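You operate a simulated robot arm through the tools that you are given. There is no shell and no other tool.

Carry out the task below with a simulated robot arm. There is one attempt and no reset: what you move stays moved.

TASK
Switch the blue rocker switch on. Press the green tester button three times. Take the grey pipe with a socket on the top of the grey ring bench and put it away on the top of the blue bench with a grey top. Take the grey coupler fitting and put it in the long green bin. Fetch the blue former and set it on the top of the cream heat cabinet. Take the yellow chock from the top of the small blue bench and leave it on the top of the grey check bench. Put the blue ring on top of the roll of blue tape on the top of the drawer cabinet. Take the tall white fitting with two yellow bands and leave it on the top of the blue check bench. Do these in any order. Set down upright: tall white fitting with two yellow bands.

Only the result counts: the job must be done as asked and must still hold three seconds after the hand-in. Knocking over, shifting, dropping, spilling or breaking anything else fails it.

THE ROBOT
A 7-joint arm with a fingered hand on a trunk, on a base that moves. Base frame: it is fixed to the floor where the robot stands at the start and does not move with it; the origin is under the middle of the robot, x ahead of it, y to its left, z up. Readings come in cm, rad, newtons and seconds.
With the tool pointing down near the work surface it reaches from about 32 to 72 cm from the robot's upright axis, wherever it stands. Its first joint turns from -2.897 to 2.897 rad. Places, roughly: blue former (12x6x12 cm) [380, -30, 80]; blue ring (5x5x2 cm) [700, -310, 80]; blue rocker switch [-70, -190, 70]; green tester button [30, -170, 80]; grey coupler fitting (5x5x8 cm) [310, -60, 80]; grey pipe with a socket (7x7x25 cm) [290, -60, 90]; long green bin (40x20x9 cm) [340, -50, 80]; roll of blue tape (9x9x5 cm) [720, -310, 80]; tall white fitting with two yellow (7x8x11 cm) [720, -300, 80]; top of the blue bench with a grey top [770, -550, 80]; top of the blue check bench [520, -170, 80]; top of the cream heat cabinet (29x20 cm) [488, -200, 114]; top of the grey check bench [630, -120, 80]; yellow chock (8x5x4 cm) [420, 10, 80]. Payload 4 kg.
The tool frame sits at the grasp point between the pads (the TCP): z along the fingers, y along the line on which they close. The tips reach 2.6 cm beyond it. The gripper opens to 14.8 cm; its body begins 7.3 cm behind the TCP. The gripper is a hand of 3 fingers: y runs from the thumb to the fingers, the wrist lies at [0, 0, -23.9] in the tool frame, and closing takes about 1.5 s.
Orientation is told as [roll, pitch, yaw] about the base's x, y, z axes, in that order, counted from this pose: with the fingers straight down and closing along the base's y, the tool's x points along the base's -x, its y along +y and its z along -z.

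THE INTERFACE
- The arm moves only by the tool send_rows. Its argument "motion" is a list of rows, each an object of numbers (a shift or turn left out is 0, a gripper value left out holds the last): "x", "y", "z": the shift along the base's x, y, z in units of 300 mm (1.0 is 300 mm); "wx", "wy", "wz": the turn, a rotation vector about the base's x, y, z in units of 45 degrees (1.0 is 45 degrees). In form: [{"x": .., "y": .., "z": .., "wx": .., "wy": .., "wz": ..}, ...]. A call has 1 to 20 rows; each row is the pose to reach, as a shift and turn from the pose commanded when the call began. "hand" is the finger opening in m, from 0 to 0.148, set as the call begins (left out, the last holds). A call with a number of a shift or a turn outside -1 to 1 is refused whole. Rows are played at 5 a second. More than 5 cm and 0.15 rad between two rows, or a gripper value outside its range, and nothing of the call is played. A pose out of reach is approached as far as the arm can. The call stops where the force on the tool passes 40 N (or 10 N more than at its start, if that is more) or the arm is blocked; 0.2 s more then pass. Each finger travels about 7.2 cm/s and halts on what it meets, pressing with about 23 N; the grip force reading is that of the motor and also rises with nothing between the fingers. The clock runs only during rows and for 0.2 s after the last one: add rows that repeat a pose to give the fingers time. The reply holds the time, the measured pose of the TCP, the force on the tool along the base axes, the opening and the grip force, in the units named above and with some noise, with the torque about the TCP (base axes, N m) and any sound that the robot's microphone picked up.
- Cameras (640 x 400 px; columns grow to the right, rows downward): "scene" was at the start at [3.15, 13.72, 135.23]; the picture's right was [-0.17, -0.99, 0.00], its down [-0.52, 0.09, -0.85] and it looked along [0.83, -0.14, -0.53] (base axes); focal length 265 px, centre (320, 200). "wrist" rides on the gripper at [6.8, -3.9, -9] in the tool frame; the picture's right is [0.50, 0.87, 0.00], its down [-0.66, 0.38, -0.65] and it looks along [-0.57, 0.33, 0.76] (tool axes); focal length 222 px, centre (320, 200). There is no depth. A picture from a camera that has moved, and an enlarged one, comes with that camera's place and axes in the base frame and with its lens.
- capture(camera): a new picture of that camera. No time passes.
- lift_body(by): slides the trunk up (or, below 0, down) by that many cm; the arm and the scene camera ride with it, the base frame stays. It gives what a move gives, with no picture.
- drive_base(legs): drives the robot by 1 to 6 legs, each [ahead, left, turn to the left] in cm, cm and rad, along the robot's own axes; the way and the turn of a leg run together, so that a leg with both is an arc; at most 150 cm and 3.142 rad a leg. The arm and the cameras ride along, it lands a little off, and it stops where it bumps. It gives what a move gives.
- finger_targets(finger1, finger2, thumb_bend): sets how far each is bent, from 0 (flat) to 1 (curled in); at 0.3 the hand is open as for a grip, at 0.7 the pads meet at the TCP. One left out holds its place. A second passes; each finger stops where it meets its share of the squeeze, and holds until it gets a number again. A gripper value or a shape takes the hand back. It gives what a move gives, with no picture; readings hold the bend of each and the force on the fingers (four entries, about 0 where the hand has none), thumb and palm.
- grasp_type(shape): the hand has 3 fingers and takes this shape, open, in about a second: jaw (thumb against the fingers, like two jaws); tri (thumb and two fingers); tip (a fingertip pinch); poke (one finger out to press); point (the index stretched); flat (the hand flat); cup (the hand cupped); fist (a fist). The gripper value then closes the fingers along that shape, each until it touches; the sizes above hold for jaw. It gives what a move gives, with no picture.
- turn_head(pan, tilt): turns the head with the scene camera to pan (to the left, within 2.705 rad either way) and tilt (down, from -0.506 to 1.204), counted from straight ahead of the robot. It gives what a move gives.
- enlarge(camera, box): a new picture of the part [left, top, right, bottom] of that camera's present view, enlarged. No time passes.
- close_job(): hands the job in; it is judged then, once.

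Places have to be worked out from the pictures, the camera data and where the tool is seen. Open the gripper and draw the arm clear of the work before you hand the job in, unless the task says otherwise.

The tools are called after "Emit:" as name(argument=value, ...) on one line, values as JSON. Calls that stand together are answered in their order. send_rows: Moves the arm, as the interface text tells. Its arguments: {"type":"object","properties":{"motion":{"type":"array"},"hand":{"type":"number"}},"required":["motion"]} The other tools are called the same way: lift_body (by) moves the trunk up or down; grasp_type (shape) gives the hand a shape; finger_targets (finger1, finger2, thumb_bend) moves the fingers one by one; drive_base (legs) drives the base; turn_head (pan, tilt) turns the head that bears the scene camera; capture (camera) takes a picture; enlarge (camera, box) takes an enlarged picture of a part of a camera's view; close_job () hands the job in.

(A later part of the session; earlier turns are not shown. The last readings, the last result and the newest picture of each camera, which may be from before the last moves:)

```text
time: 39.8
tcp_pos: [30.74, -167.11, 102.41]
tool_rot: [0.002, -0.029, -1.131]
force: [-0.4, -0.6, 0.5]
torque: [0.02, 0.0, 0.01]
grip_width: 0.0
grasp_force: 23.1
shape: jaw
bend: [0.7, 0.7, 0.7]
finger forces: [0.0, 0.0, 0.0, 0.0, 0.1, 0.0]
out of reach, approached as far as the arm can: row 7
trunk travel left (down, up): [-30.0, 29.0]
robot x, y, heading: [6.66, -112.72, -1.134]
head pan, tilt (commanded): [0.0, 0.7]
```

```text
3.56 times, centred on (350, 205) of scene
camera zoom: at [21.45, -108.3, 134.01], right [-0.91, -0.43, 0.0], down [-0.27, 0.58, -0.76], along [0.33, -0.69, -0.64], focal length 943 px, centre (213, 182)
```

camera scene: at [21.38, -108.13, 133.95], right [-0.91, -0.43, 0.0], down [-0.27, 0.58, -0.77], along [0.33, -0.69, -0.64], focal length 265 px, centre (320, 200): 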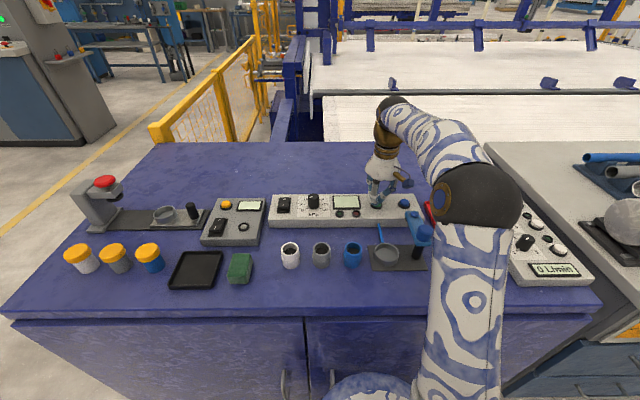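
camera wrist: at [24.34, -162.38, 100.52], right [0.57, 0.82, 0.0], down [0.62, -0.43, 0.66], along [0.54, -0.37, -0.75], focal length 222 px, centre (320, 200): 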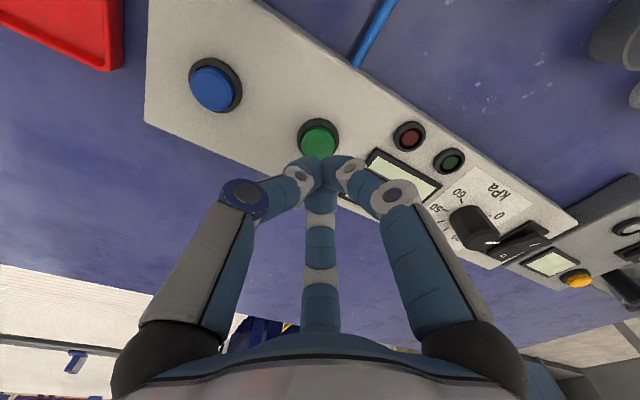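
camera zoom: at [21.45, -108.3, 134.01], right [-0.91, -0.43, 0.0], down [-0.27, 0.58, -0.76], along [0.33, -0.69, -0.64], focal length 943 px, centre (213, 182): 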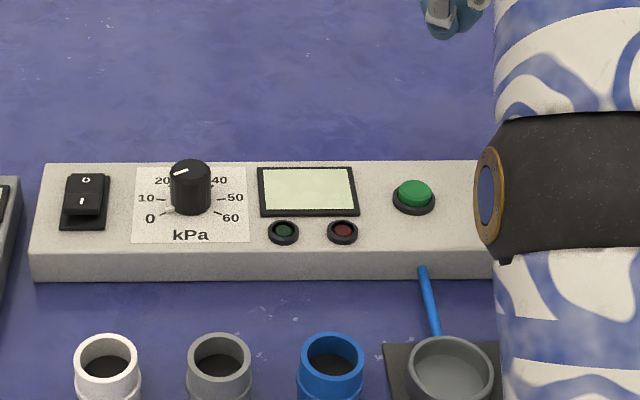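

The button is released and the panel looks undisturbed. Now I back off and move along to stand in front of the rocker panel.

Emit:
drive_base(legs=[[-40, 0, 0], [0, -80, 0]])

Emit:
turn_head(pan=-0.1, tilt=0.6)

Emit:
capture(camera="scene")

```text
time: 46.2
tcp_pos: [-59.68, -165.32, 102.35]
tool_rot: [0.003, -0.032, -1.145]
force: [-0.4, 0.1, 0.4]
torque: [0.0, -0.04, -0.01]
grip_width: 0.02
grasp_force: 22.6
shape: jaw
bend: [0.7, 0.7, 0.7]
finger forces: [0.0, 0.0, 0.1, 0.0, 0.0, 0.0]
trunk travel left (down, up): [-30.0, 29.0]
robot x, y, heading: [-83.74, -110.26, -1.146]
head pan, tilt (commanded): [0.0, 0.7]
```

```text
time: 46.8
tcp_pos: [-59.47, -165.37, 102.34]
tool_rot: [0.0, -0.03, -1.144]
force: [-0.8, -0.7, 0.2]
torque: [-0.01, -0.02, 0.01]
grip_width: 0.0
grasp_force: 23.2
shape: jaw
bend: [0.7, 0.7, 0.7]
finger forces: [0.0, 0.1, 0.0, 0.0, 0.0, 0.1]
trunk travel left (down, up): [-30.0, 29.0]
robot x, y, heading: [-82.98, -110.75, -1.142]
head pan, tilt (commanded): [-0.099, 0.6]
```

```text
taken
camera scene: at [-68.73, -106.95, 134.87], right [-0.95, -0.32, 0.0], down [-0.18, 0.54, -0.82], along [0.27, -0.78, -0.57], focal length 265 px, centre (320, 200)
```

scene: 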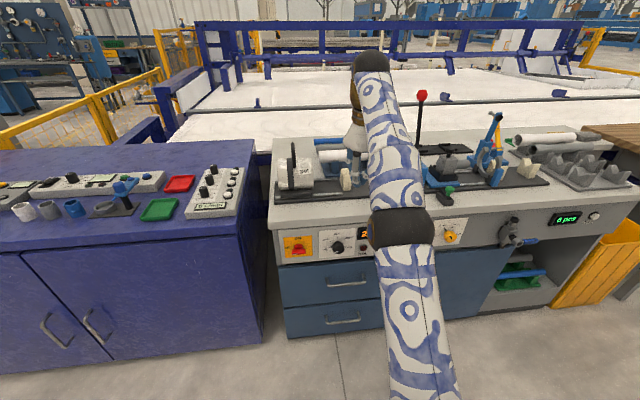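

The hand hovers above the grey bench; I draw it up and back toward the robot, then look at the rocker.

Emit:
send_rows(motion=[{"z": 0.15}, {"x": -0.06, "y": 0.14, "z": 0.18}, {"x": -0.12, "y": 0.28, "z": 0.2}, {"x": -0.18, "y": 0.42, "z": 0.22}, {"x": -0.24, "y": 0.55, "z": 0.22}])

Emit:
turn_head(pan=0.0, tilt=0.6)

Emit:
capture(camera="scene")

```text
time: 48.0
tcp_pos: [-66.74, -148.74, 109.24]
tool_rot: [0.001, -0.031, -1.145]
force: [-0.3, 0.2, 0.4]
torque: [0.04, -0.04, 0.02]
grip_width: 0.03
grasp_force: 22.9
shape: jaw
bend: [0.7, 0.7, 0.7]
finger forces: [0.1, 0.0, 0.0, 0.0, 0.0, 0.0]
out of reach, approached as far as the arm can: row 1, 2
trunk travel left (down, up): [-30.0, 29.0]
robot x, y, heading: [-83.1, -110.23, -1.139]
head pan, tilt (commanded): [-0.099, 0.6]
```

```text
time: 48.7
tcp_pos: [-66.86, -148.84, 109.13]
tool_rot: [0.002, -0.031, -1.145]
force: [0.2, 0.9, 0.3]
torque: [0.03, -0.01, -0.03]
grip_width: 0.0
grasp_force: 22.8
shape: jaw
bend: [0.7, 0.7, 0.7]
finger forces: [0.0, 0.0, 0.0, 0.0, 0.1, 0.0]
trunk travel left (down, up): [-30.0, 29.0]
robot x, y, heading: [-83.01, -110.35, -1.143]
head pan, tilt (commanded): [0.0, 0.6]
```

```text
taken
camera scene: at [-67.92, -106.62, 134.87], right [-0.91, -0.41, 0.0], down [-0.23, 0.51, -0.83], along [0.34, -0.75, -0.56], focal length 265 px, centre (320, 200)
```

scene: 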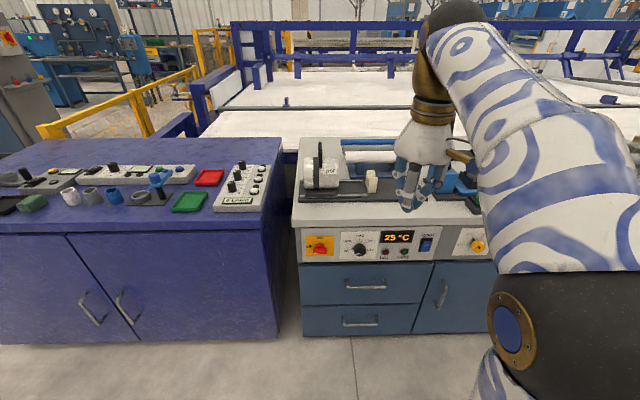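

Rocker is visible around (427,243). I enlarge it.

Emit:
enlarge(camera="scene", box=[370, 215, 450, 265])

Emit:
enlarge(camera="scene", box=[290, 130, 490, 255])

```text
8.00 times, centred on (410, 240) of scene
camera zoom: at [-67.92, -106.62, 134.87], right [-0.91, -0.41, 0.0], down [-0.23, 0.51, -0.83], along [0.34, -0.75, -0.56], focal length 2122 px, centre (-400, -120)
```

zoom: 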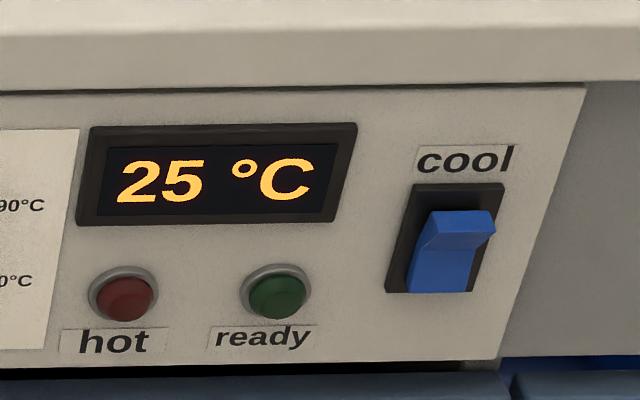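

```text
3.20 times, centred on (390, 192) of scene
camera zoom: at [-67.92, -106.62, 134.87], right [-0.91, -0.41, 0.0], down [-0.23, 0.51, -0.83], along [0.34, -0.75, -0.56], focal length 849 px, centre (96, 224)
```

zoom: 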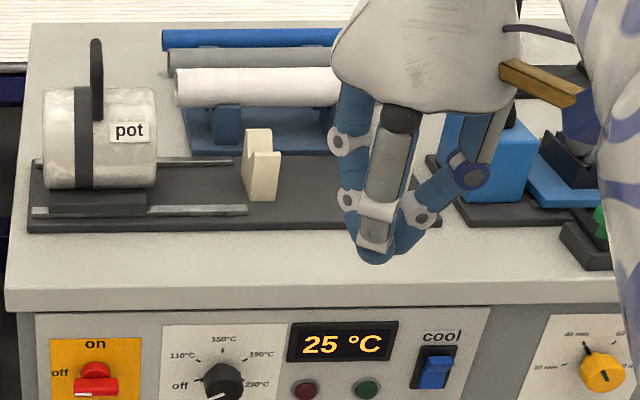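

The rocker's upper half sticks out, so pressing its top should switch it on; triangulated at about [-73.9, -184.2, 70]. I move to put it straight ahead at about 78 cm.

Emit:
drive_base(legs=[[-7, -22.3, 0.02]])

Emit:
capture(camera="scene")

```text
time: 50.5
tcp_pos: [-89.39, -151.49, 109.11]
tool_rot: [0.003, -0.031, -1.129]
force: [0.6, -0.2, 1.2]
torque: [0.01, 0.0, 0.0]
grip_width: 0.02
grasp_force: 22.9
shape: jaw
bend: [0.7, 0.7, 0.7]
finger forces: [0.0, 0.0, 0.0, 0.1, 0.0, 0.0]
trunk travel left (down, up): [-30.0, 29.0]
robot x, y, heading: [-106.41, -113.29, -1.125]
head pan, tilt (commanded): [0.0, 0.6]
```

```text
taken
camera scene: at [-91.2, -109.37, 134.87], right [-0.9, -0.43, 0.0], down [-0.24, 0.51, -0.83], along [0.35, -0.74, -0.56], focal length 265 px, centre (320, 200)
```

scene: 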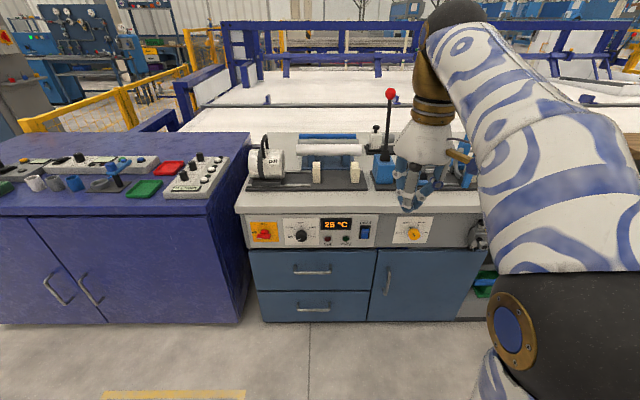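

Rocker should now be straight ahead at about 78 cm. I extend the hand to 65 cm and tilt it 45° forward in this call.

Emit:
send_rows(motion=[{"x": 0.066, "y": -0.138}, {"x": 0.132, "y": -0.276}, {"x": 0.198, "y": -0.414}, {"x": 0.264, "y": -0.552}, {"x": 0.33, "y": -0.69}, {"x": 0.33, "y": -0.69, "z": -0.1, "wx": -0.15, "wy": -0.072}, {"x": 0.33, "y": -0.69, "z": -0.2, "wx": -0.3, "wy": -0.144}, {"x": 0.33, "y": -0.69, "z": -0.3, "wx": -0.45, "wy": -0.215}, {"x": 0.33, "y": -0.69, "z": -0.4, "wx": -0.6, "wy": -0.287}, {"x": 0.33, "y": -0.69, "z": -0.5, "wx": -0.75, "wy": -0.358}, {"x": 0.33, "y": -0.69, "z": -0.6, "wx": -0.902, "wy": -0.431}])

Emit:
capture(camera="scene")

```text
time: 52.9
tcp_pos: [-79.25, -172.06, 91.11]
tool_rot: [0.003, -0.816, -1.127]
force: [1.1, -0.7, -0.4]
torque: [-0.02, 0.03, 0.03]
grip_width: 0.0
grasp_force: 23.3
shape: jaw
bend: [0.7, 0.7, 0.7]
finger forces: [0.1, 0.0, 0.0, 0.0, 0.0, 0.0]
out of reach, approached as far as the arm can: row 3, 4, 5, 6
trunk travel left (down, up): [-30.0, 29.0]
robot x, y, heading: [-106.49, -113.9, -1.125]
head pan, tilt (commanded): [0.0, 0.6]
```

```text
taken
camera scene: at [-91.21, -109.38, 134.87], right [-0.9, -0.43, 0.0], down [-0.24, 0.51, -0.83], along [0.35, -0.74, -0.56], focal length 265 px, centre (320, 200)
```

scene: 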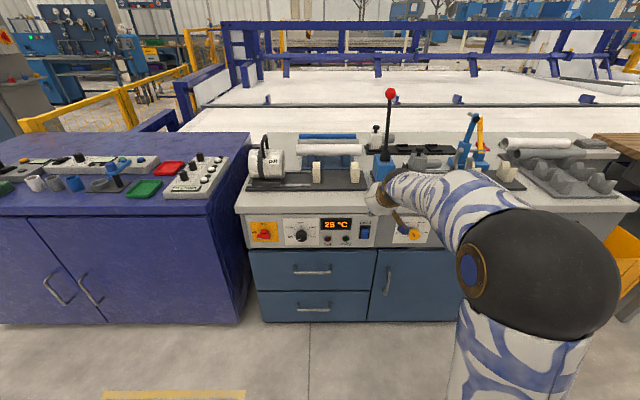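

The tilt works. I tilt the remaining 43° to horizontal and lower to z 70.

Emit:
send_rows(motion=[{"z": -0.115, "wx": -0.144, "wy": -0.069}, {"z": -0.23, "wx": -0.289, "wy": -0.138}, {"z": -0.345, "wx": -0.433, "wy": -0.207}, {"z": -0.46, "wx": -0.578, "wy": -0.276}, {"z": -0.575, "wx": -0.722, "wy": -0.345}, {"z": -0.69, "wx": -0.867, "wy": -0.414}])

Emit:
capture(camera="wrist")

Emit:
capture(camera="scene")

```text
time: 54.2
tcp_pos: [-79.53, -172.21, 70.11]
tool_rot: [2.425, -1.569, 2.733]
force: [0.8, 0.5, 0.2]
torque: [-0.01, 0.08, 0.01]
grip_width: 0.0
grasp_force: 22.9
shape: jaw
bend: [0.7, 0.7, 0.7]
finger forces: [0.0, 0.0, 0.0, 0.1, 0.0, 0.0]
trunk travel left (down, up): [-30.0, 29.0]
robot x, y, heading: [-106.5, -113.56, -1.125]
head pan, tilt (commanded): [0.0, 0.6]
```

```text
taken
camera wrist: at [-86.84, -165.65, 63.46], right [0.78, 0.37, -0.5], down [0.06, 0.75, 0.65], along [0.62, -0.54, 0.57], focal length 222 px, centre (320, 200)
```

wrist: 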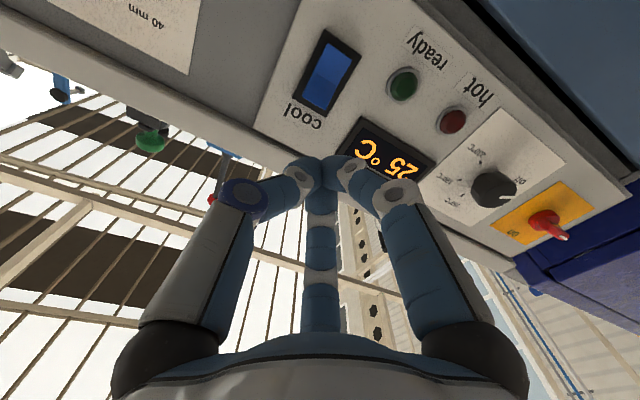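

```text
taken
camera scene: at [-91.23, -109.35, 134.88], right [-0.9, -0.43, 0.0], down [-0.24, 0.51, -0.83], along [0.35, -0.74, -0.56], focal length 265 px, centre (320, 200)
```

scene: 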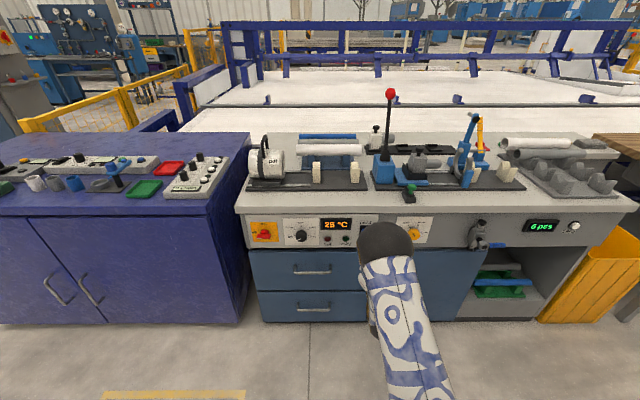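

The hand is level, in front of the panel. I enlarge the wrist view on the rocker to aim at its upper half.

Emit:
enlarge(camera="wrist", box=[240, 10, 400, 210])

Emit:
enlarge(camera="scene", box=[310, 190, 430, 265])

```text
2.00 times, centred on (320, 110) of wrist
camera zoom: at [-86.84, -165.65, 63.46], right [0.78, 0.37, -0.5], down [0.06, 0.75, 0.65], along [0.62, -0.54, 0.57], focal length 444 px, centre (320, 380)
```

zoom: 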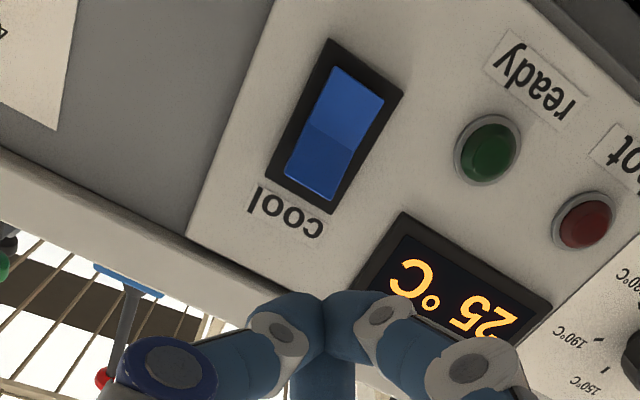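

```text
5.33 times, centred on (370, 228) of scene
camera zoom: at [-91.23, -109.35, 134.88], right [-0.9, -0.43, 0.0], down [-0.24, 0.51, -0.83], along [0.35, -0.74, -0.56], focal length 1414 px, centre (53, 53)
```

zoom: 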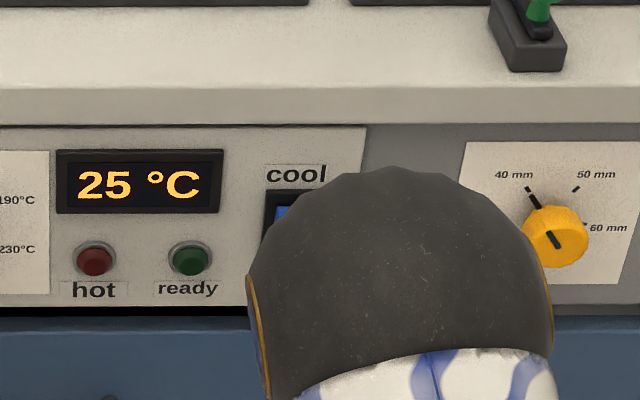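

The upper half of the rocker is about 0.9 cm right and 1 cm below the tool axis. I correct and advance 6 cm, then check.

Emit:
send_rows(motion=[{"x": 0.031, "y": -0.096, "z": -0.013}, {"x": 0.059, "y": -0.193, "z": -0.027}, {"x": 0.059, "y": -0.193, "z": -0.027}])

Emit:
enlarge(camera="wrist", box=[240, 10, 400, 210])

```text
time: 55.0
tcp_pos: [-77.6, -178.04, 69.54]
tool_rot: [1.839, -1.569, -2.962]
force: [0.0, -0.1, -0.6]
torque: [0.0, 0.02, 0.01]
grip_width: 0.02
grasp_force: 23.1
shape: jaw
bend: [0.7, 0.7, 0.7]
finger forces: [0.0, 0.1, 0.0, 0.0, 0.0, 0.1]
trunk travel left (down, up): [-30.0, 29.0]
robot x, y, heading: [-106.31, -113.47, -1.123]
head pan, tilt (commanded): [0.0, 0.6]
```

```text
2.00 times, centred on (320, 110) of wrist
camera zoom: at [-85.0, -171.57, 62.84], right [0.78, 0.37, -0.5], down [0.06, 0.75, 0.66], along [0.62, -0.54, 0.57], focal length 444 px, centre (320, 380)
```

zoom: 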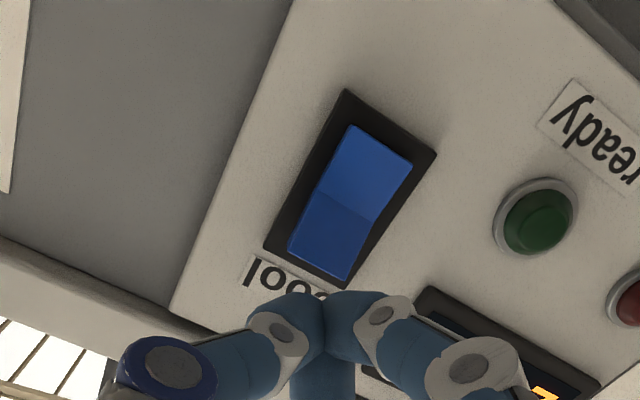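

The rocker's upper half is at about [-74.4,-184.9,68.8], right on the tool axis, about 5 cm beyond the tips. I push forward in small steps until it clicks or the force rises.

Emit:
send_rows(motion=[{"x": 0.036, "y": -0.075, "z": -0.007}, {"x": 0.057, "y": -0.12, "z": -0.007}, {"x": 0.065, "y": -0.135, "z": -0.007}, {"x": 0.072, "y": -0.15, "z": -0.007}, {"x": 0.078, "y": -0.162, "z": -0.007}, {"x": 0.083, "y": -0.174, "z": -0.007}, {"x": 0.089, "y": -0.186, "z": -0.007}, {"x": 0.095, "y": -0.198, "z": -0.007}])

Emit:
enlarge(camera="wrist", box=[200, 10, 440, 210])

```text
time: 56.2
tcp_pos: [-75.81, -182.44, 69.34]
tool_rot: [0.743, -1.57, -1.867]
force: [-9.1, 21.4, 7.4]
torque: [-0.1, -0.02, -0.04]
grip_width: 0.0
grasp_force: 22.8
shape: jaw
bend: [0.7, 0.7, 0.7]
finger forces: [0.0, 0.1, 0.1, 0.0, 0.1, 0.1]
trunk travel left (down, up): [-30.0, 29.0]
robot x, y, heading: [-106.49, -113.34, -1.125]
head pan, tilt (commanded): [0.0, 0.6]
stopped in row 5: the force on the tool passed its limit at 46 N (the readings are from after the stop); the commanded pose is now the measured one
```

```text
2.00 times, centred on (320, 110) of wrist
camera zoom: at [-83.12, -175.79, 62.72], right [0.78, 0.37, -0.5], down [0.06, 0.75, 0.66], along [0.62, -0.54, 0.57], focal length 444 px, centre (320, 380)
```

zoom: 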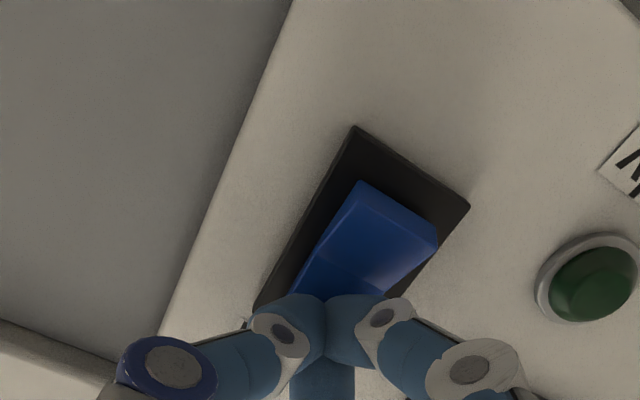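

The push stopped at 46 N; the rocker looks flipped with its lower end out now. I back off to verify.

Emit:
send_rows(motion=[{"x": -0.036, "y": 0.075}, {"x": -0.086, "y": 0.18}, {"x": -0.14, "y": 0.3}])

Emit:
enlarge(camera="wrist", box=[200, 10, 440, 210])

Emit:
enlarge(camera="scene", box=[310, 190, 430, 265])

```text
time: 57.0
tcp_pos: [-79.5, -173.52, 69.39]
tool_rot: [0.161, -1.567, -1.288]
force: [0.5, 0.1, -0.1]
torque: [0.02, 0.01, 0.0]
grip_width: 0.0
grasp_force: 23.6
shape: jaw
bend: [0.7, 0.7, 0.7]
finger forces: [0.0, 0.0, 0.0, 0.0, 0.0, 0.0]
trunk travel left (down, up): [-30.0, 29.0]
robot x, y, heading: [-106.44, -113.2, -1.123]
head pan, tilt (commanded): [0.0, 0.6]
```

```text
2.00 times, centred on (320, 110) of wrist
camera zoom: at [-86.98, -166.9, 62.74], right [0.78, 0.38, -0.5], down [0.06, 0.75, 0.66], along [0.62, -0.54, 0.56], focal length 444 px, centre (320, 380)
```

zoom: 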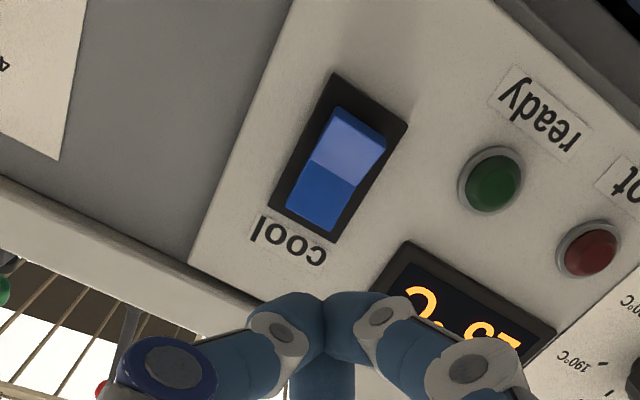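

```text
5.33 times, centred on (370, 228) of scene
camera zoom: at [-91.23, -109.33, 134.87], right [-0.9, -0.43, 0.0], down [-0.24, 0.51, -0.82], along [0.35, -0.74, -0.57], focal length 1414 px, centre (53, 53)
```

zoom: 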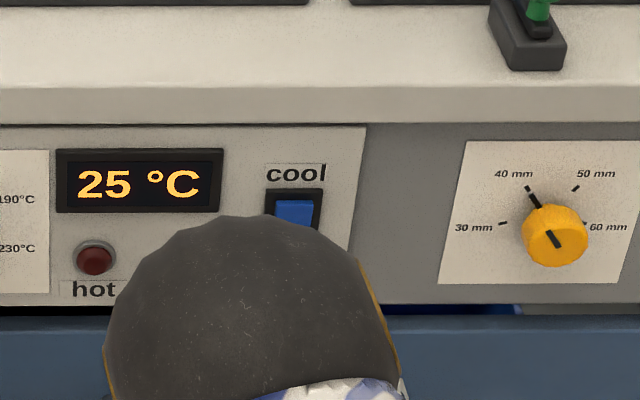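

The rocker has flipped over (lower end out, upper end pressed in), so it is on. I turn the hand back down while rising.

Emit:
send_rows(motion=[{"z": 0.115, "wx": 0.144, "wy": 0.069}, {"z": 0.23, "wx": 0.289, "wy": 0.138}, {"z": 0.345, "wx": 0.433, "wy": 0.207}, {"z": 0.46, "wx": 0.578, "wy": 0.276}, {"z": 0.575, "wx": 0.722, "wy": 0.345}, {"z": 0.69, "wx": 0.867, "wy": 0.414}])

Emit:
send_rows(motion=[{"z": 0.1, "wx": 0.15, "wy": 0.072}, {"z": 0.2, "wx": 0.3, "wy": 0.144}, {"z": 0.3, "wx": 0.45, "wy": 0.215}, {"z": 0.4, "wx": 0.6, "wy": 0.287}, {"z": 0.5, "wx": 0.75, "wy": 0.358}, {"z": 0.6, "wx": 0.902, "wy": 0.431}], hand=0.1)

Emit:
enlarge(camera="scene", box=[310, 190, 430, 265])

```text
time: 58.4
tcp_pos: [-79.96, -173.92, 89.93]
tool_rot: [-0.008, -0.812, -1.126]
force: [1.9, 1.9, 1.4]
torque: [-0.05, 0.14, -0.11]
grip_width: 0.0
grasp_force: 22.7
shape: jaw
bend: [0.7, 0.7, 0.7]
finger forces: [0.0, 0.0, 0.0, 0.1, 0.0, 0.0]
trunk travel left (down, up): [-30.0, 29.0]
robot x, y, heading: [-106.35, -113.52, -1.129]
head pan, tilt (commanded): [0.0, 0.6]
```

```text
time: 59.8
tcp_pos: [-83.17, -169.31, 101.77]
tool_rot: [0.002, -0.101, -1.124]
force: [0.1, -1.1, 0.6]
torque: [0.04, 0.07, 0.03]
grip_width: 10.04
grasp_force: 0.0
shape: jaw
bend: [0.29, 0.29, 0.72]
finger forces: [0.0, 0.0, 0.0, 0.1, 0.0, 0.1]
out of reach, approached as far as the arm can: row 5, 6
trunk travel left (down, up): [-30.0, 29.0]
robot x, y, heading: [-106.34, -113.15, -1.12]
head pan, tilt (commanded): [0.0, 0.6]
```

```text
5.33 times, centred on (370, 228) of scene
camera zoom: at [-91.19, -109.35, 134.86], right [-0.9, -0.43, 0.0], down [-0.24, 0.51, -0.82], along [0.35, -0.74, -0.57], focal length 1414 px, centre (53, 53)
```

zoom: 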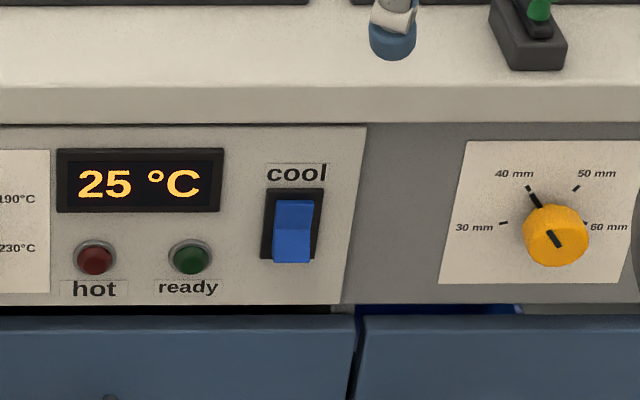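

Both near tasks are done. I retract the arm, then drive back and across to the ring bench's near side.

Emit:
send_rows(motion=[{"x": -0.06, "y": 0.12, "z": 0.03}, {"x": -0.12, "y": 0.24, "z": 0.06}, {"x": -0.18, "y": 0.36, "z": 0.1, "wx": 0.04, "wy": 0.02}, {"x": -0.23, "y": 0.48, "z": 0.1, "wx": 0.08, "wy": 0.04}, {"x": -0.287, "y": 0.6, "z": 0.1, "wx": 0.115, "wy": 0.055}], hand=0.14)

Emit:
drive_base(legs=[[-45, 0, 0], [0, 0, 1.125], [140, 35, 0], [140, 0, 0]])

Emit:
turn_head(pan=-0.3, tilt=0.5)

Emit:
capture(camera="scene")

```text
time: 61.0
tcp_pos: [-92.17, -151.37, 105.29]
tool_rot: [0.003, -0.001, -1.125]
force: [0.9, 0.2, -1.1]
torque: [0.01, -0.01, -0.03]
grip_width: 14.0
grasp_force: 0.1
shape: jaw
bend: [0.26, 0.26, 0.29]
finger forces: [0.1, 0.1, 0.0, 0.0, 0.0, 0.0]
trunk travel left (down, up): [-30.0, 29.0]
robot x, y, heading: [-106.52, -113.37, -1.128]
head pan, tilt (commanded): [0.0, 0.6]
```

```text
time: 79.8
tcp_pos: [193.04, -37.16, 105.32]
tool_rot: [0.0, -0.003, 0.061]
force: [0.2, -0.5, 0.1]
torque: [-0.04, -0.03, 0.0]
grip_width: 14.0
grasp_force: 0.0
shape: jaw
bend: [0.26, 0.26, 0.29]
finger forces: [0.1, 0.0, 0.0, 0.0, 0.1, 0.0]
trunk travel left (down, up): [-30.0, 29.0]
robot x, y, heading: [152.34, -35.59, 0.057]
head pan, tilt (commanded): [0.0, 0.6]
```

```text
time: 80.5
tcp_pos: [193.14, -37.06, 105.22]
tool_rot: [0.002, -0.004, 0.059]
force: [-0.1, -0.2, -0.2]
torque: [-0.02, -0.04, -0.03]
grip_width: 14.0
grasp_force: 0.1
shape: jaw
bend: [0.26, 0.26, 0.29]
finger forces: [0.0, 0.1, 0.0, 0.0, 0.0, 0.1]
trunk travel left (down, up): [-30.0, 29.0]
robot x, y, heading: [152.14, -35.72, 0.056]
head pan, tilt (commanded): [-0.3, 0.499]
```

```text
taken
camera scene: at [154.84, -23.27, 135.78], right [-0.24, -0.97, 0.0], down [-0.47, 0.11, -0.88], along [0.85, -0.21, -0.48], focal length 265 px, centre (320, 200)
```

scene: 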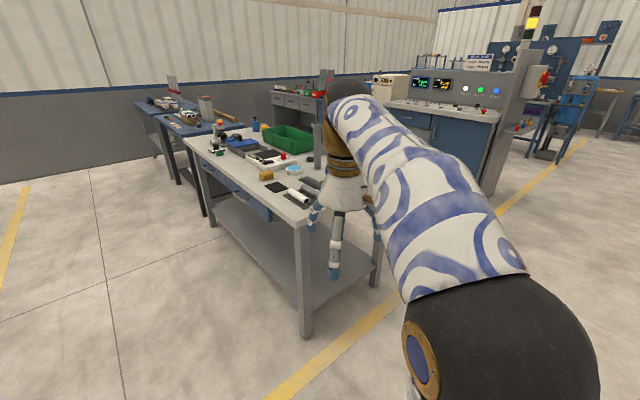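

The ring bench's near corner is at about [235,-34]. I go round to its right side where the pipe, coupler and bin are.

Emit:
drive_base(legs=[[0, -80, 0], [50, 0, 0]])

Emit:
turn_head(pan=0.4, tilt=0.45)

Emit:
capture(camera="scene")

Emit:
turn_head(pan=-0.1, tilt=0.35)

Emit:
capture(camera="scene")

```text
time: 87.4
tcp_pos: [248.09, -112.5, 105.31]
tool_rot: [0.0, -0.003, 0.085]
force: [-0.3, 0.0, -0.2]
torque: [0.01, 0.03, -0.03]
grip_width: 13.98
grasp_force: 0.0
shape: jaw
bend: [0.26, 0.26, 0.29]
finger forces: [0.0, 0.0, 0.0, 0.1, 0.0, 0.1]
trunk travel left (down, up): [-30.0, 29.0]
robot x, y, heading: [207.39, -112.48, 0.083]
head pan, tilt (commanded): [-0.3, 0.499]
```

```text
time: 88.5
tcp_pos: [248.18, -112.48, 105.32]
tool_rot: [-0.001, -0.004, 0.085]
force: [-0.4, 0.4, -0.5]
torque: [-0.02, 0.02, -0.02]
grip_width: 13.98
grasp_force: 0.1
shape: jaw
bend: [0.26, 0.26, 0.29]
finger forces: [0.1, 0.1, 0.0, 0.0, 0.0, 0.0]
trunk travel left (down, up): [-30.0, 29.0]
robot x, y, heading: [207.35, -112.57, 0.084]
head pan, tilt (commanded): [0.4, 0.45]
```

```text
taken
camera scene: at [208.74, -93.49, 136.22], right [0.46, -0.89, 0.0], down [-0.39, -0.2, -0.9], along [0.8, 0.42, -0.44], focal length 265 px, centre (320, 200)
```

scene: 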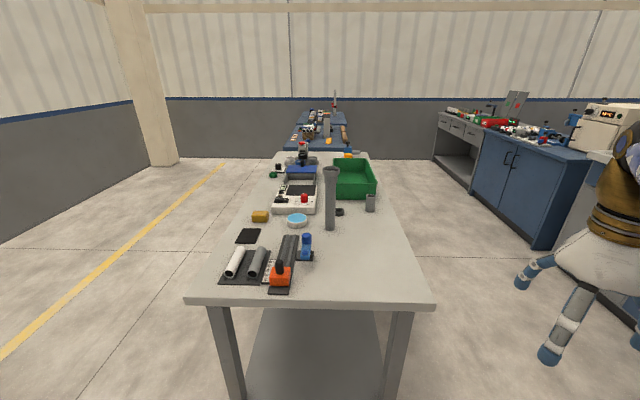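

```text
time: 89.4
tcp_pos: [248.22, -112.5, 105.31]
tool_rot: [-0.001, -0.004, 0.085]
force: [-0.5, 0.2, 0.9]
torque: [0.03, -0.04, -0.01]
grip_width: 13.98
grasp_force: 0.1
shape: jaw
bend: [0.26, 0.26, 0.29]
finger forces: [0.0, 0.0, 0.0, 0.0, 0.1, 0.1]
trunk travel left (down, up): [-30.0, 29.0]
robot x, y, heading: [207.36, -112.19, 0.083]
head pan, tilt (commanded): [-0.099, 0.351]
```

```text
taken
camera scene: at [209.91, -97.89, 137.14], right [-0.01, -1.0, 0.0], down [-0.34, 0.01, -0.94], along [0.94, -0.01, -0.34], focal length 265 px, centre (320, 200)
```

scene: 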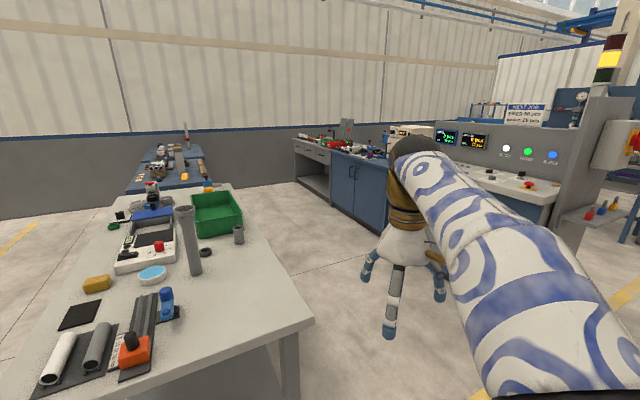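

The pipe stands on end in front of the green bin, the coupler beside it. I turn the head back and enlarge that area.

Emit:
turn_head(pan=0.4, tilt=0.45)

Emit:
enlarge(camera="scene", box=[200, 130, 440, 280])

Emit:
enlarge(camera="scene", box=[270, 80, 430, 180])

```text
time: 90.3
tcp_pos: [248.09, -112.53, 105.28]
tool_rot: [0.0, -0.004, 0.084]
force: [-0.2, -0.1, 1.1]
torque: [-0.01, 0.02, 0.02]
grip_width: 13.99
grasp_force: 0.1
shape: jaw
bend: [0.26, 0.26, 0.29]
finger forces: [0.0, 0.1, 0.0, 0.1, 0.0, 0.0]
trunk travel left (down, up): [-30.0, 29.0]
robot x, y, heading: [207.54, -112.54, 0.083]
head pan, tilt (commanded): [0.4, 0.45]
```

```text
2.67 times, centred on (320, 205) of scene
camera zoom: at [208.74, -93.49, 136.23], right [0.46, -0.89, 0.0], down [-0.39, -0.2, -0.9], along [0.8, 0.42, -0.44], focal length 707 px, centre (320, 187)
```

zoom: 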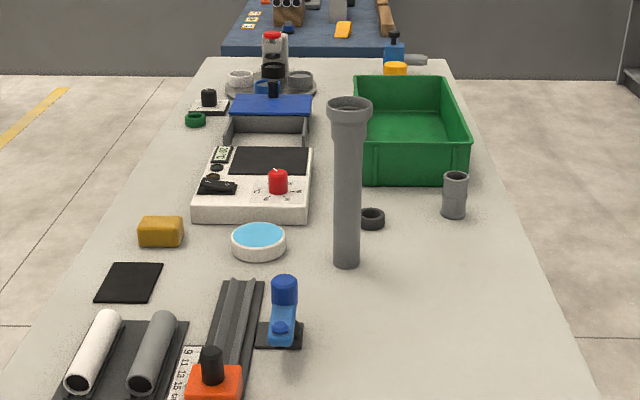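

```text
4.00 times, centred on (350, 130) of scene
camera zoom: at [208.74, -93.49, 136.23], right [0.46, -0.89, 0.0], down [-0.39, -0.2, -0.9], along [0.8, 0.42, -0.44], focal length 1061 px, centre (200, 480)
```

zoom: 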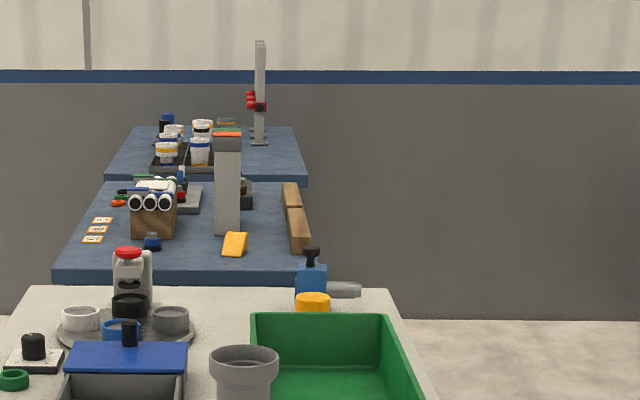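

Positions: pipe base ≈[291,-55] (top z≈104.5), coupler ≈[313,-64], bin centre ≈[339,-46], blue former ≈[388,-23]. I raise the hand and drive round to the bench's right side.

Emit:
send_rows(motion=[{"z": 0.15}, {"z": 0.3}, {"z": 0.4}])

Emit:
drive_base(legs=[[0, -38, 0], [140, 0, 0], [0, 0, 1.97]])

Emit:
turn_head(pan=0.0, tilt=0.6)

Emit:
capture(camera="scene")

```text
time: 91.1
tcp_pos: [248.1, -112.8, 113.01]
tool_rot: [-0.001, -0.005, 0.084]
force: [-0.1, 0.3, 0.8]
torque: [-0.03, 0.01, 0.02]
grip_width: 14.0
grasp_force: 0.0
shape: jaw
bend: [0.26, 0.26, 0.29]
finger forces: [0.1, 0.1, 0.0, 0.0, 0.0, 0.1]
out of reach, approached as far as the arm can: row 2, 3
trunk travel left (down, up): [-30.0, 29.0]
robot x, y, heading: [207.22, -112.81, 0.082]
head pan, tilt (commanded): [0.4, 0.45]
```

```text
time: 105.0
tcp_pos: [334.54, -104.59, 112.9]
tool_rot: [0.0, -0.003, 2.066]
force: [0.2, 0.3, -0.8]
torque: [0.02, 0.0, -0.02]
grip_width: 13.97
grasp_force: 0.0
shape: jaw
bend: [0.26, 0.26, 0.29]
finger forces: [0.1, 0.0, 0.0, 0.0, 0.0, 0.0]
trunk travel left (down, up): [-30.0, 29.0]
robot x, y, heading: [350.44, -141.74, 2.068]
head pan, tilt (commanded): [0.4, 0.45]
```

```text
time: 105.8
tcp_pos: [334.49, -104.5, 113.04]
tool_rot: [0.0, -0.001, 2.065]
force: [0.6, -0.3, -0.6]
torque: [0.0, -0.01, -0.02]
grip_width: 14.01
grasp_force: 0.1
shape: jaw
bend: [0.26, 0.26, 0.29]
finger forces: [0.1, 0.0, 0.1, 0.0, 0.0, 0.0]
trunk travel left (down, up): [-30.0, 29.0]
robot x, y, heading: [350.12, -141.83, 2.067]
head pan, tilt (commanded): [0.0, 0.6]
```

```text
taken
camera scene: at [336.13, -146.38, 134.87], right [0.88, 0.48, 0.0], down [0.27, -0.5, -0.83], along [-0.39, 0.73, -0.56], focal length 265 px, centre (320, 200)
```

scene: 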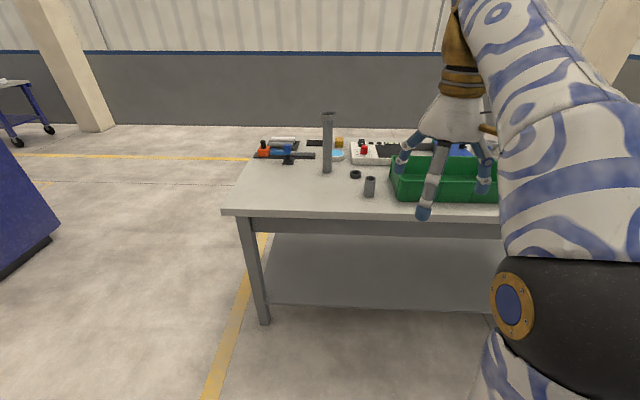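

Triangulation agrees (coupler ≈[313,-64], pipe ≈[290,-54]). I drive up to the bench edge.

Emit:
drive_base(legs=[[38, -12, -0.01]])

Emit:
capture(camera="scene")

Emit:
capture(camera="wrist")

```text
time: 108.4
tcp_pos: [326.75, -64.2, 112.81]
tool_rot: [-0.001, -0.004, 2.066]
force: [0.3, 0.4, -0.4]
torque: [0.02, 0.0, -0.01]
grip_width: 13.99
grasp_force: 0.1
shape: jaw
bend: [0.26, 0.26, 0.29]
finger forces: [0.0, 0.0, 0.0, 0.0, 0.0, 0.0]
trunk travel left (down, up): [-30.0, 29.0]
robot x, y, heading: [342.81, -101.55, 2.065]
head pan, tilt (commanded): [0.0, 0.6]
```

```text
taken
camera scene: at [328.23, -105.96, 134.87], right [0.88, 0.47, 0.0], down [0.27, -0.5, -0.83], along [-0.39, 0.73, -0.56], focal length 265 px, centre (320, 200)
```

scene: 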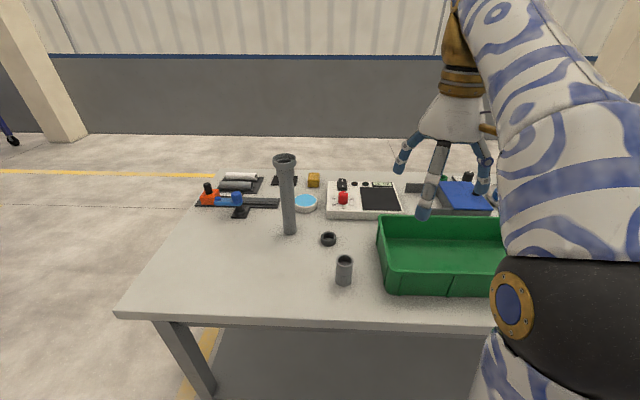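

```text
taken
camera wrist: at [333.37, -68.12, 122.09], right [-0.52, -0.85, 0.0], down [-0.64, 0.39, 0.66], along [-0.56, 0.35, -0.75], focal length 222 px, centre (320, 200)
```

wrist: 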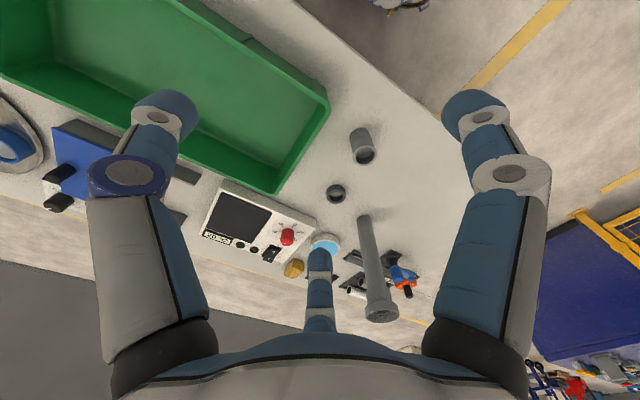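

I enlarge the scene around coupler and pipe to fix their places.

Emit:
enlarge(camera="scene", box=[250, 140, 410, 300])

```text
2.50 times, centred on (330, 220) of scene
camera zoom: at [328.23, -105.96, 134.87], right [0.88, 0.47, 0.0], down [0.27, -0.5, -0.83], along [-0.39, 0.73, -0.56], focal length 663 px, centre (295, 150)
```

zoom: 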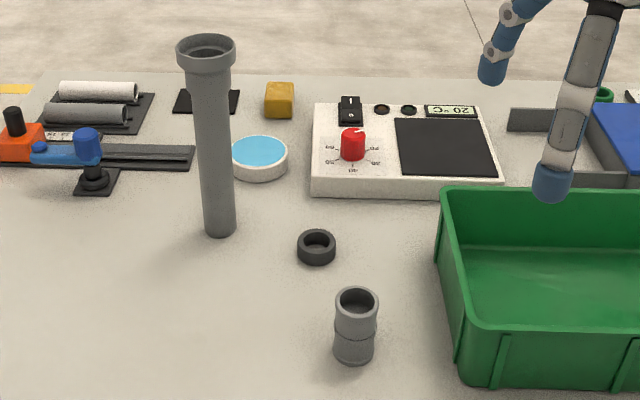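

Coupler centre ≈[312.8,-65.0], pipe ≈[290.3,-55.4]. I move over the coupler with a narrower opening and stop above it.

Emit:
send_rows(motion=[{"x": -0.15, "y": -0.009}, {"x": -0.3, "y": -0.018}, {"x": -0.465, "y": -0.027}, {"x": -0.465, "y": -0.027, "z": -0.15}, {"x": -0.465, "y": -0.027, "z": -0.3}, {"x": -0.465, "y": -0.027, "z": -0.42}, {"x": -0.465, "y": -0.027, "z": -0.5}, {"x": -0.465, "y": -0.027, "z": -0.5}], hand=0.1)

Emit:
capture(camera="wrist")

Emit:
capture(camera="scene")

```text
time: 110.2
tcp_pos: [312.65, -64.98, 98.04]
tool_rot: [0.0, -0.002, 2.066]
force: [-0.1, 0.4, 0.3]
torque: [-0.01, 0.02, 0.0]
grip_width: 10.05
grasp_force: 0.1
shape: jaw
bend: [0.29, 0.29, 0.72]
finger forces: [0.1, 0.0, 0.0, 0.0, 0.1, 0.0]
out of reach, approached as far as the arm can: row 2, 3
trunk travel left (down, up): [-30.0, 29.0]
robot x, y, heading: [342.81, -101.41, 2.069]
head pan, tilt (commanded): [0.0, 0.6]
```

```text
taken
camera wrist: at [319.31, -69.01, 107.27], right [-0.52, -0.85, 0.0], down [-0.64, 0.39, 0.66], along [-0.56, 0.35, -0.75], focal length 222 px, centre (320, 200)
```

wrist: 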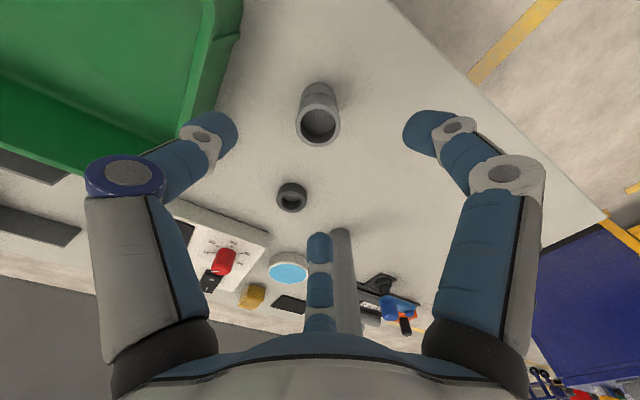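

```text
taken
camera scene: at [328.22, -105.95, 134.87], right [0.88, 0.47, 0.0], down [0.27, -0.5, -0.83], along [-0.39, 0.73, -0.56], focal length 265 px, centre (320, 200)
```

scene: 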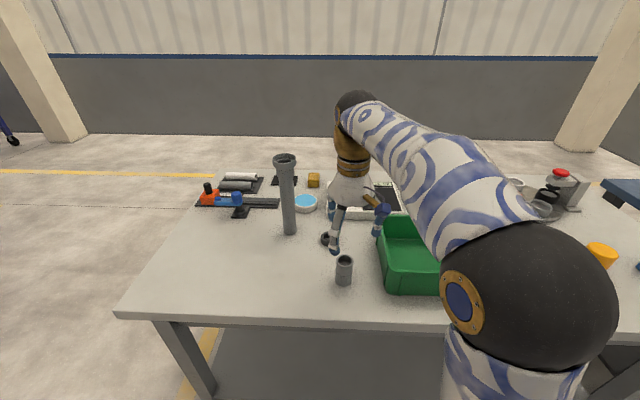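

The coupler is centred under the hand. I descend around it and then close.

Emit:
send_rows(motion=[{"z": -0.13}, {"z": -0.26}, {"z": -0.37}, {"z": -0.43}, {"z": -0.45}])

Emit:
capture(camera="wrist")

Emit:
send_rows(motion=[{"z": 0}, {"z": 0}, {"z": 0}, {"z": 0}, {"z": 0}, {"z": 0}, {"z": 0}, {"z": 0}], hand=0.0)

Emit:
capture(camera="wrist")

```text
time: 111.4
tcp_pos: [312.58, -64.9, 84.45]
tool_rot: [-0.001, -0.004, 2.067]
force: [0.1, -0.3, 0.4]
torque: [0.03, -0.01, 0.03]
grip_width: 10.03
grasp_force: 0.0
shape: jaw
bend: [0.29, 0.29, 0.72]
finger forces: [0.0, 0.1, 0.1, 0.0, 0.0, 0.0]
trunk travel left (down, up): [-30.0, 29.0]
robot x, y, heading: [342.47, -101.81, 2.064]
head pan, tilt (commanded): [0.0, 0.6]
```

```text
taken
camera wrist: at [319.2, -68.92, 93.63], right [-0.52, -0.85, 0.0], down [-0.64, 0.39, 0.66], along [-0.56, 0.35, -0.75], focal length 222 px, centre (320, 200)
```

wrist: 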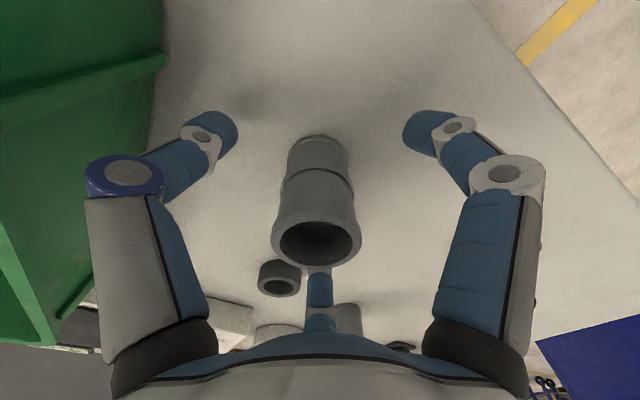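

```text
time: 113.2
tcp_pos: [312.51, -64.92, 84.56]
tool_rot: [0.0, -0.002, 2.067]
force: [-0.6, 0.9, -0.8]
torque: [-0.01, 0.0, 0.03]
grip_width: 3.59
grasp_force: 23.3
shape: jaw
bend: [0.76, 0.76, 0.7]
finger forces: [19.9, 20.7, 0.0, 0.1, 20.8, 0.0]
trunk travel left (down, up): [-30.0, 29.0]
robot x, y, heading: [342.82, -101.08, 2.066]
head pan, tilt (commanded): [0.0, 0.6]
```

```text
taken
camera wrist: at [319.2, -68.92, 93.66], right [-0.52, -0.85, 0.0], down [-0.64, 0.39, 0.66], along [-0.56, 0.35, -0.75], focal length 222 px, centre (320, 200)
```

wrist: 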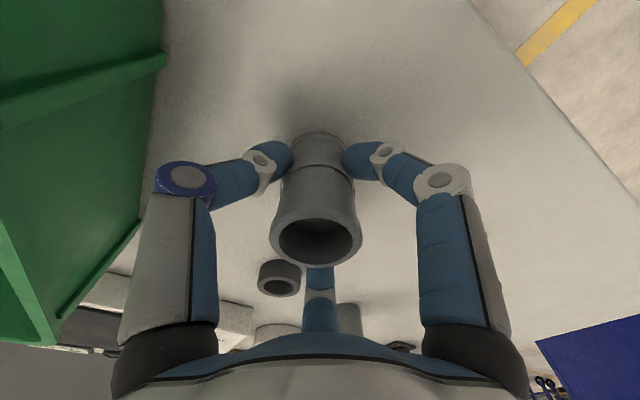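

All three fingers grip the coupler. I lift it above the bin wall and carry it over the bin's middle line.

Emit:
send_rows(motion=[{"z": 0.12}, {"z": 0.26}, {"z": 0.4}, {"z": 0.5}, {"x": 0.12, "y": 0.097, "z": 0.5}, {"x": 0.24, "y": 0.193, "z": 0.5}, {"x": 0.36, "y": 0.29, "z": 0.5}, {"x": 0.48, "y": 0.387, "z": 0.5}, {"x": 0.6, "y": 0.483, "z": 0.5}, {"x": 0.717, "y": 0.58, "z": 0.5}, {"x": 0.717, "y": 0.58, "z": 0.5}])

Emit:
capture(camera="scene")

Emit:
capture(camera="wrist")

```text
time: 115.6
tcp_pos: [334.18, -47.43, 99.04]
tool_rot: [0.001, -0.004, 2.067]
force: [-0.1, 0.7, -0.7]
torque: [-0.03, 0.0, -0.01]
grip_width: 3.6
grasp_force: 22.9
shape: jaw
bend: [0.76, 0.76, 0.7]
finger forces: [19.8, 21.3, 0.0, 0.0, 20.9, 0.1]
trunk travel left (down, up): [-30.0, 29.0]
robot x, y, heading: [342.28, -101.29, 2.068]
head pan, tilt (commanded): [0.0, 0.6]
```

```text
taken
camera scene: at [328.24, -105.93, 134.87], right [0.88, 0.47, 0.0], down [0.27, -0.5, -0.82], along [-0.39, 0.73, -0.57], focal length 265 px, centre (320, 200)
```

scene: 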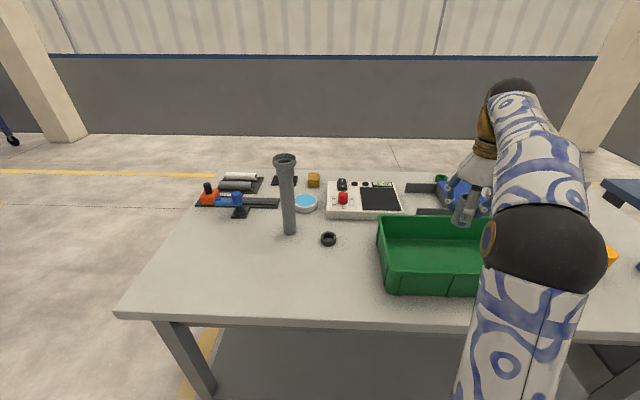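

```text
taken
camera wrist: at [340.86, -51.29, 108.15], right [-0.52, -0.85, 0.0], down [-0.64, 0.39, 0.66], along [-0.56, 0.34, -0.75], focal length 222 px, centre (320, 200)
```

wrist: 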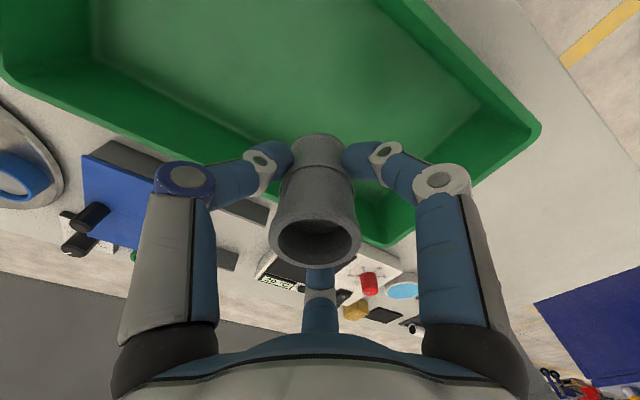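

The coupler hangs over the bin's centre line. I lower it to about 1 cm above the bin floor.

Emit:
send_rows(motion=[{"z": -0.12}, {"z": -0.24}, {"z": -0.34}, {"z": -0.4}, {"z": -0.43}, {"z": -0.44}])

Emit:
capture(camera="wrist")

```text
time: 117.0
tcp_pos: [334.28, -47.38, 86.05]
tool_rot: [0.001, -0.003, 2.067]
force: [-0.3, 0.3, -1.2]
torque: [0.01, 0.0, 0.0]
grip_width: 3.61
grasp_force: 23.5
shape: jaw
bend: [0.76, 0.76, 0.7]
finger forces: [19.7, 21.4, 0.0, 0.0, 20.7, 0.0]
trunk travel left (down, up): [-30.0, 29.0]
robot x, y, heading: [342.54, -101.19, 2.07]
head pan, tilt (commanded): [0.0, 0.6]
```

```text
taken
camera wrist: at [340.97, -51.45, 95.24], right [-0.52, -0.85, 0.0], down [-0.64, 0.39, 0.66], along [-0.56, 0.35, -0.75], focal length 222 px, centre (320, 200)
```

wrist: 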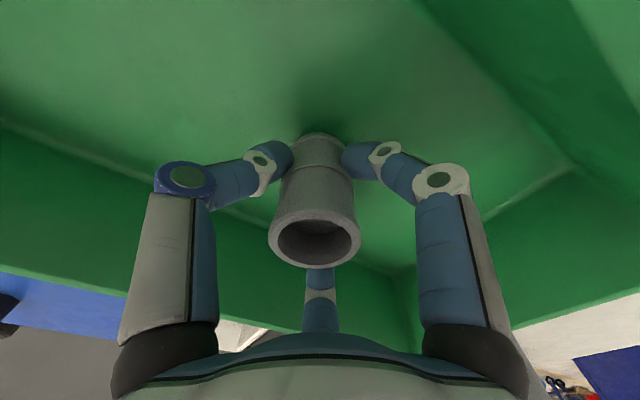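

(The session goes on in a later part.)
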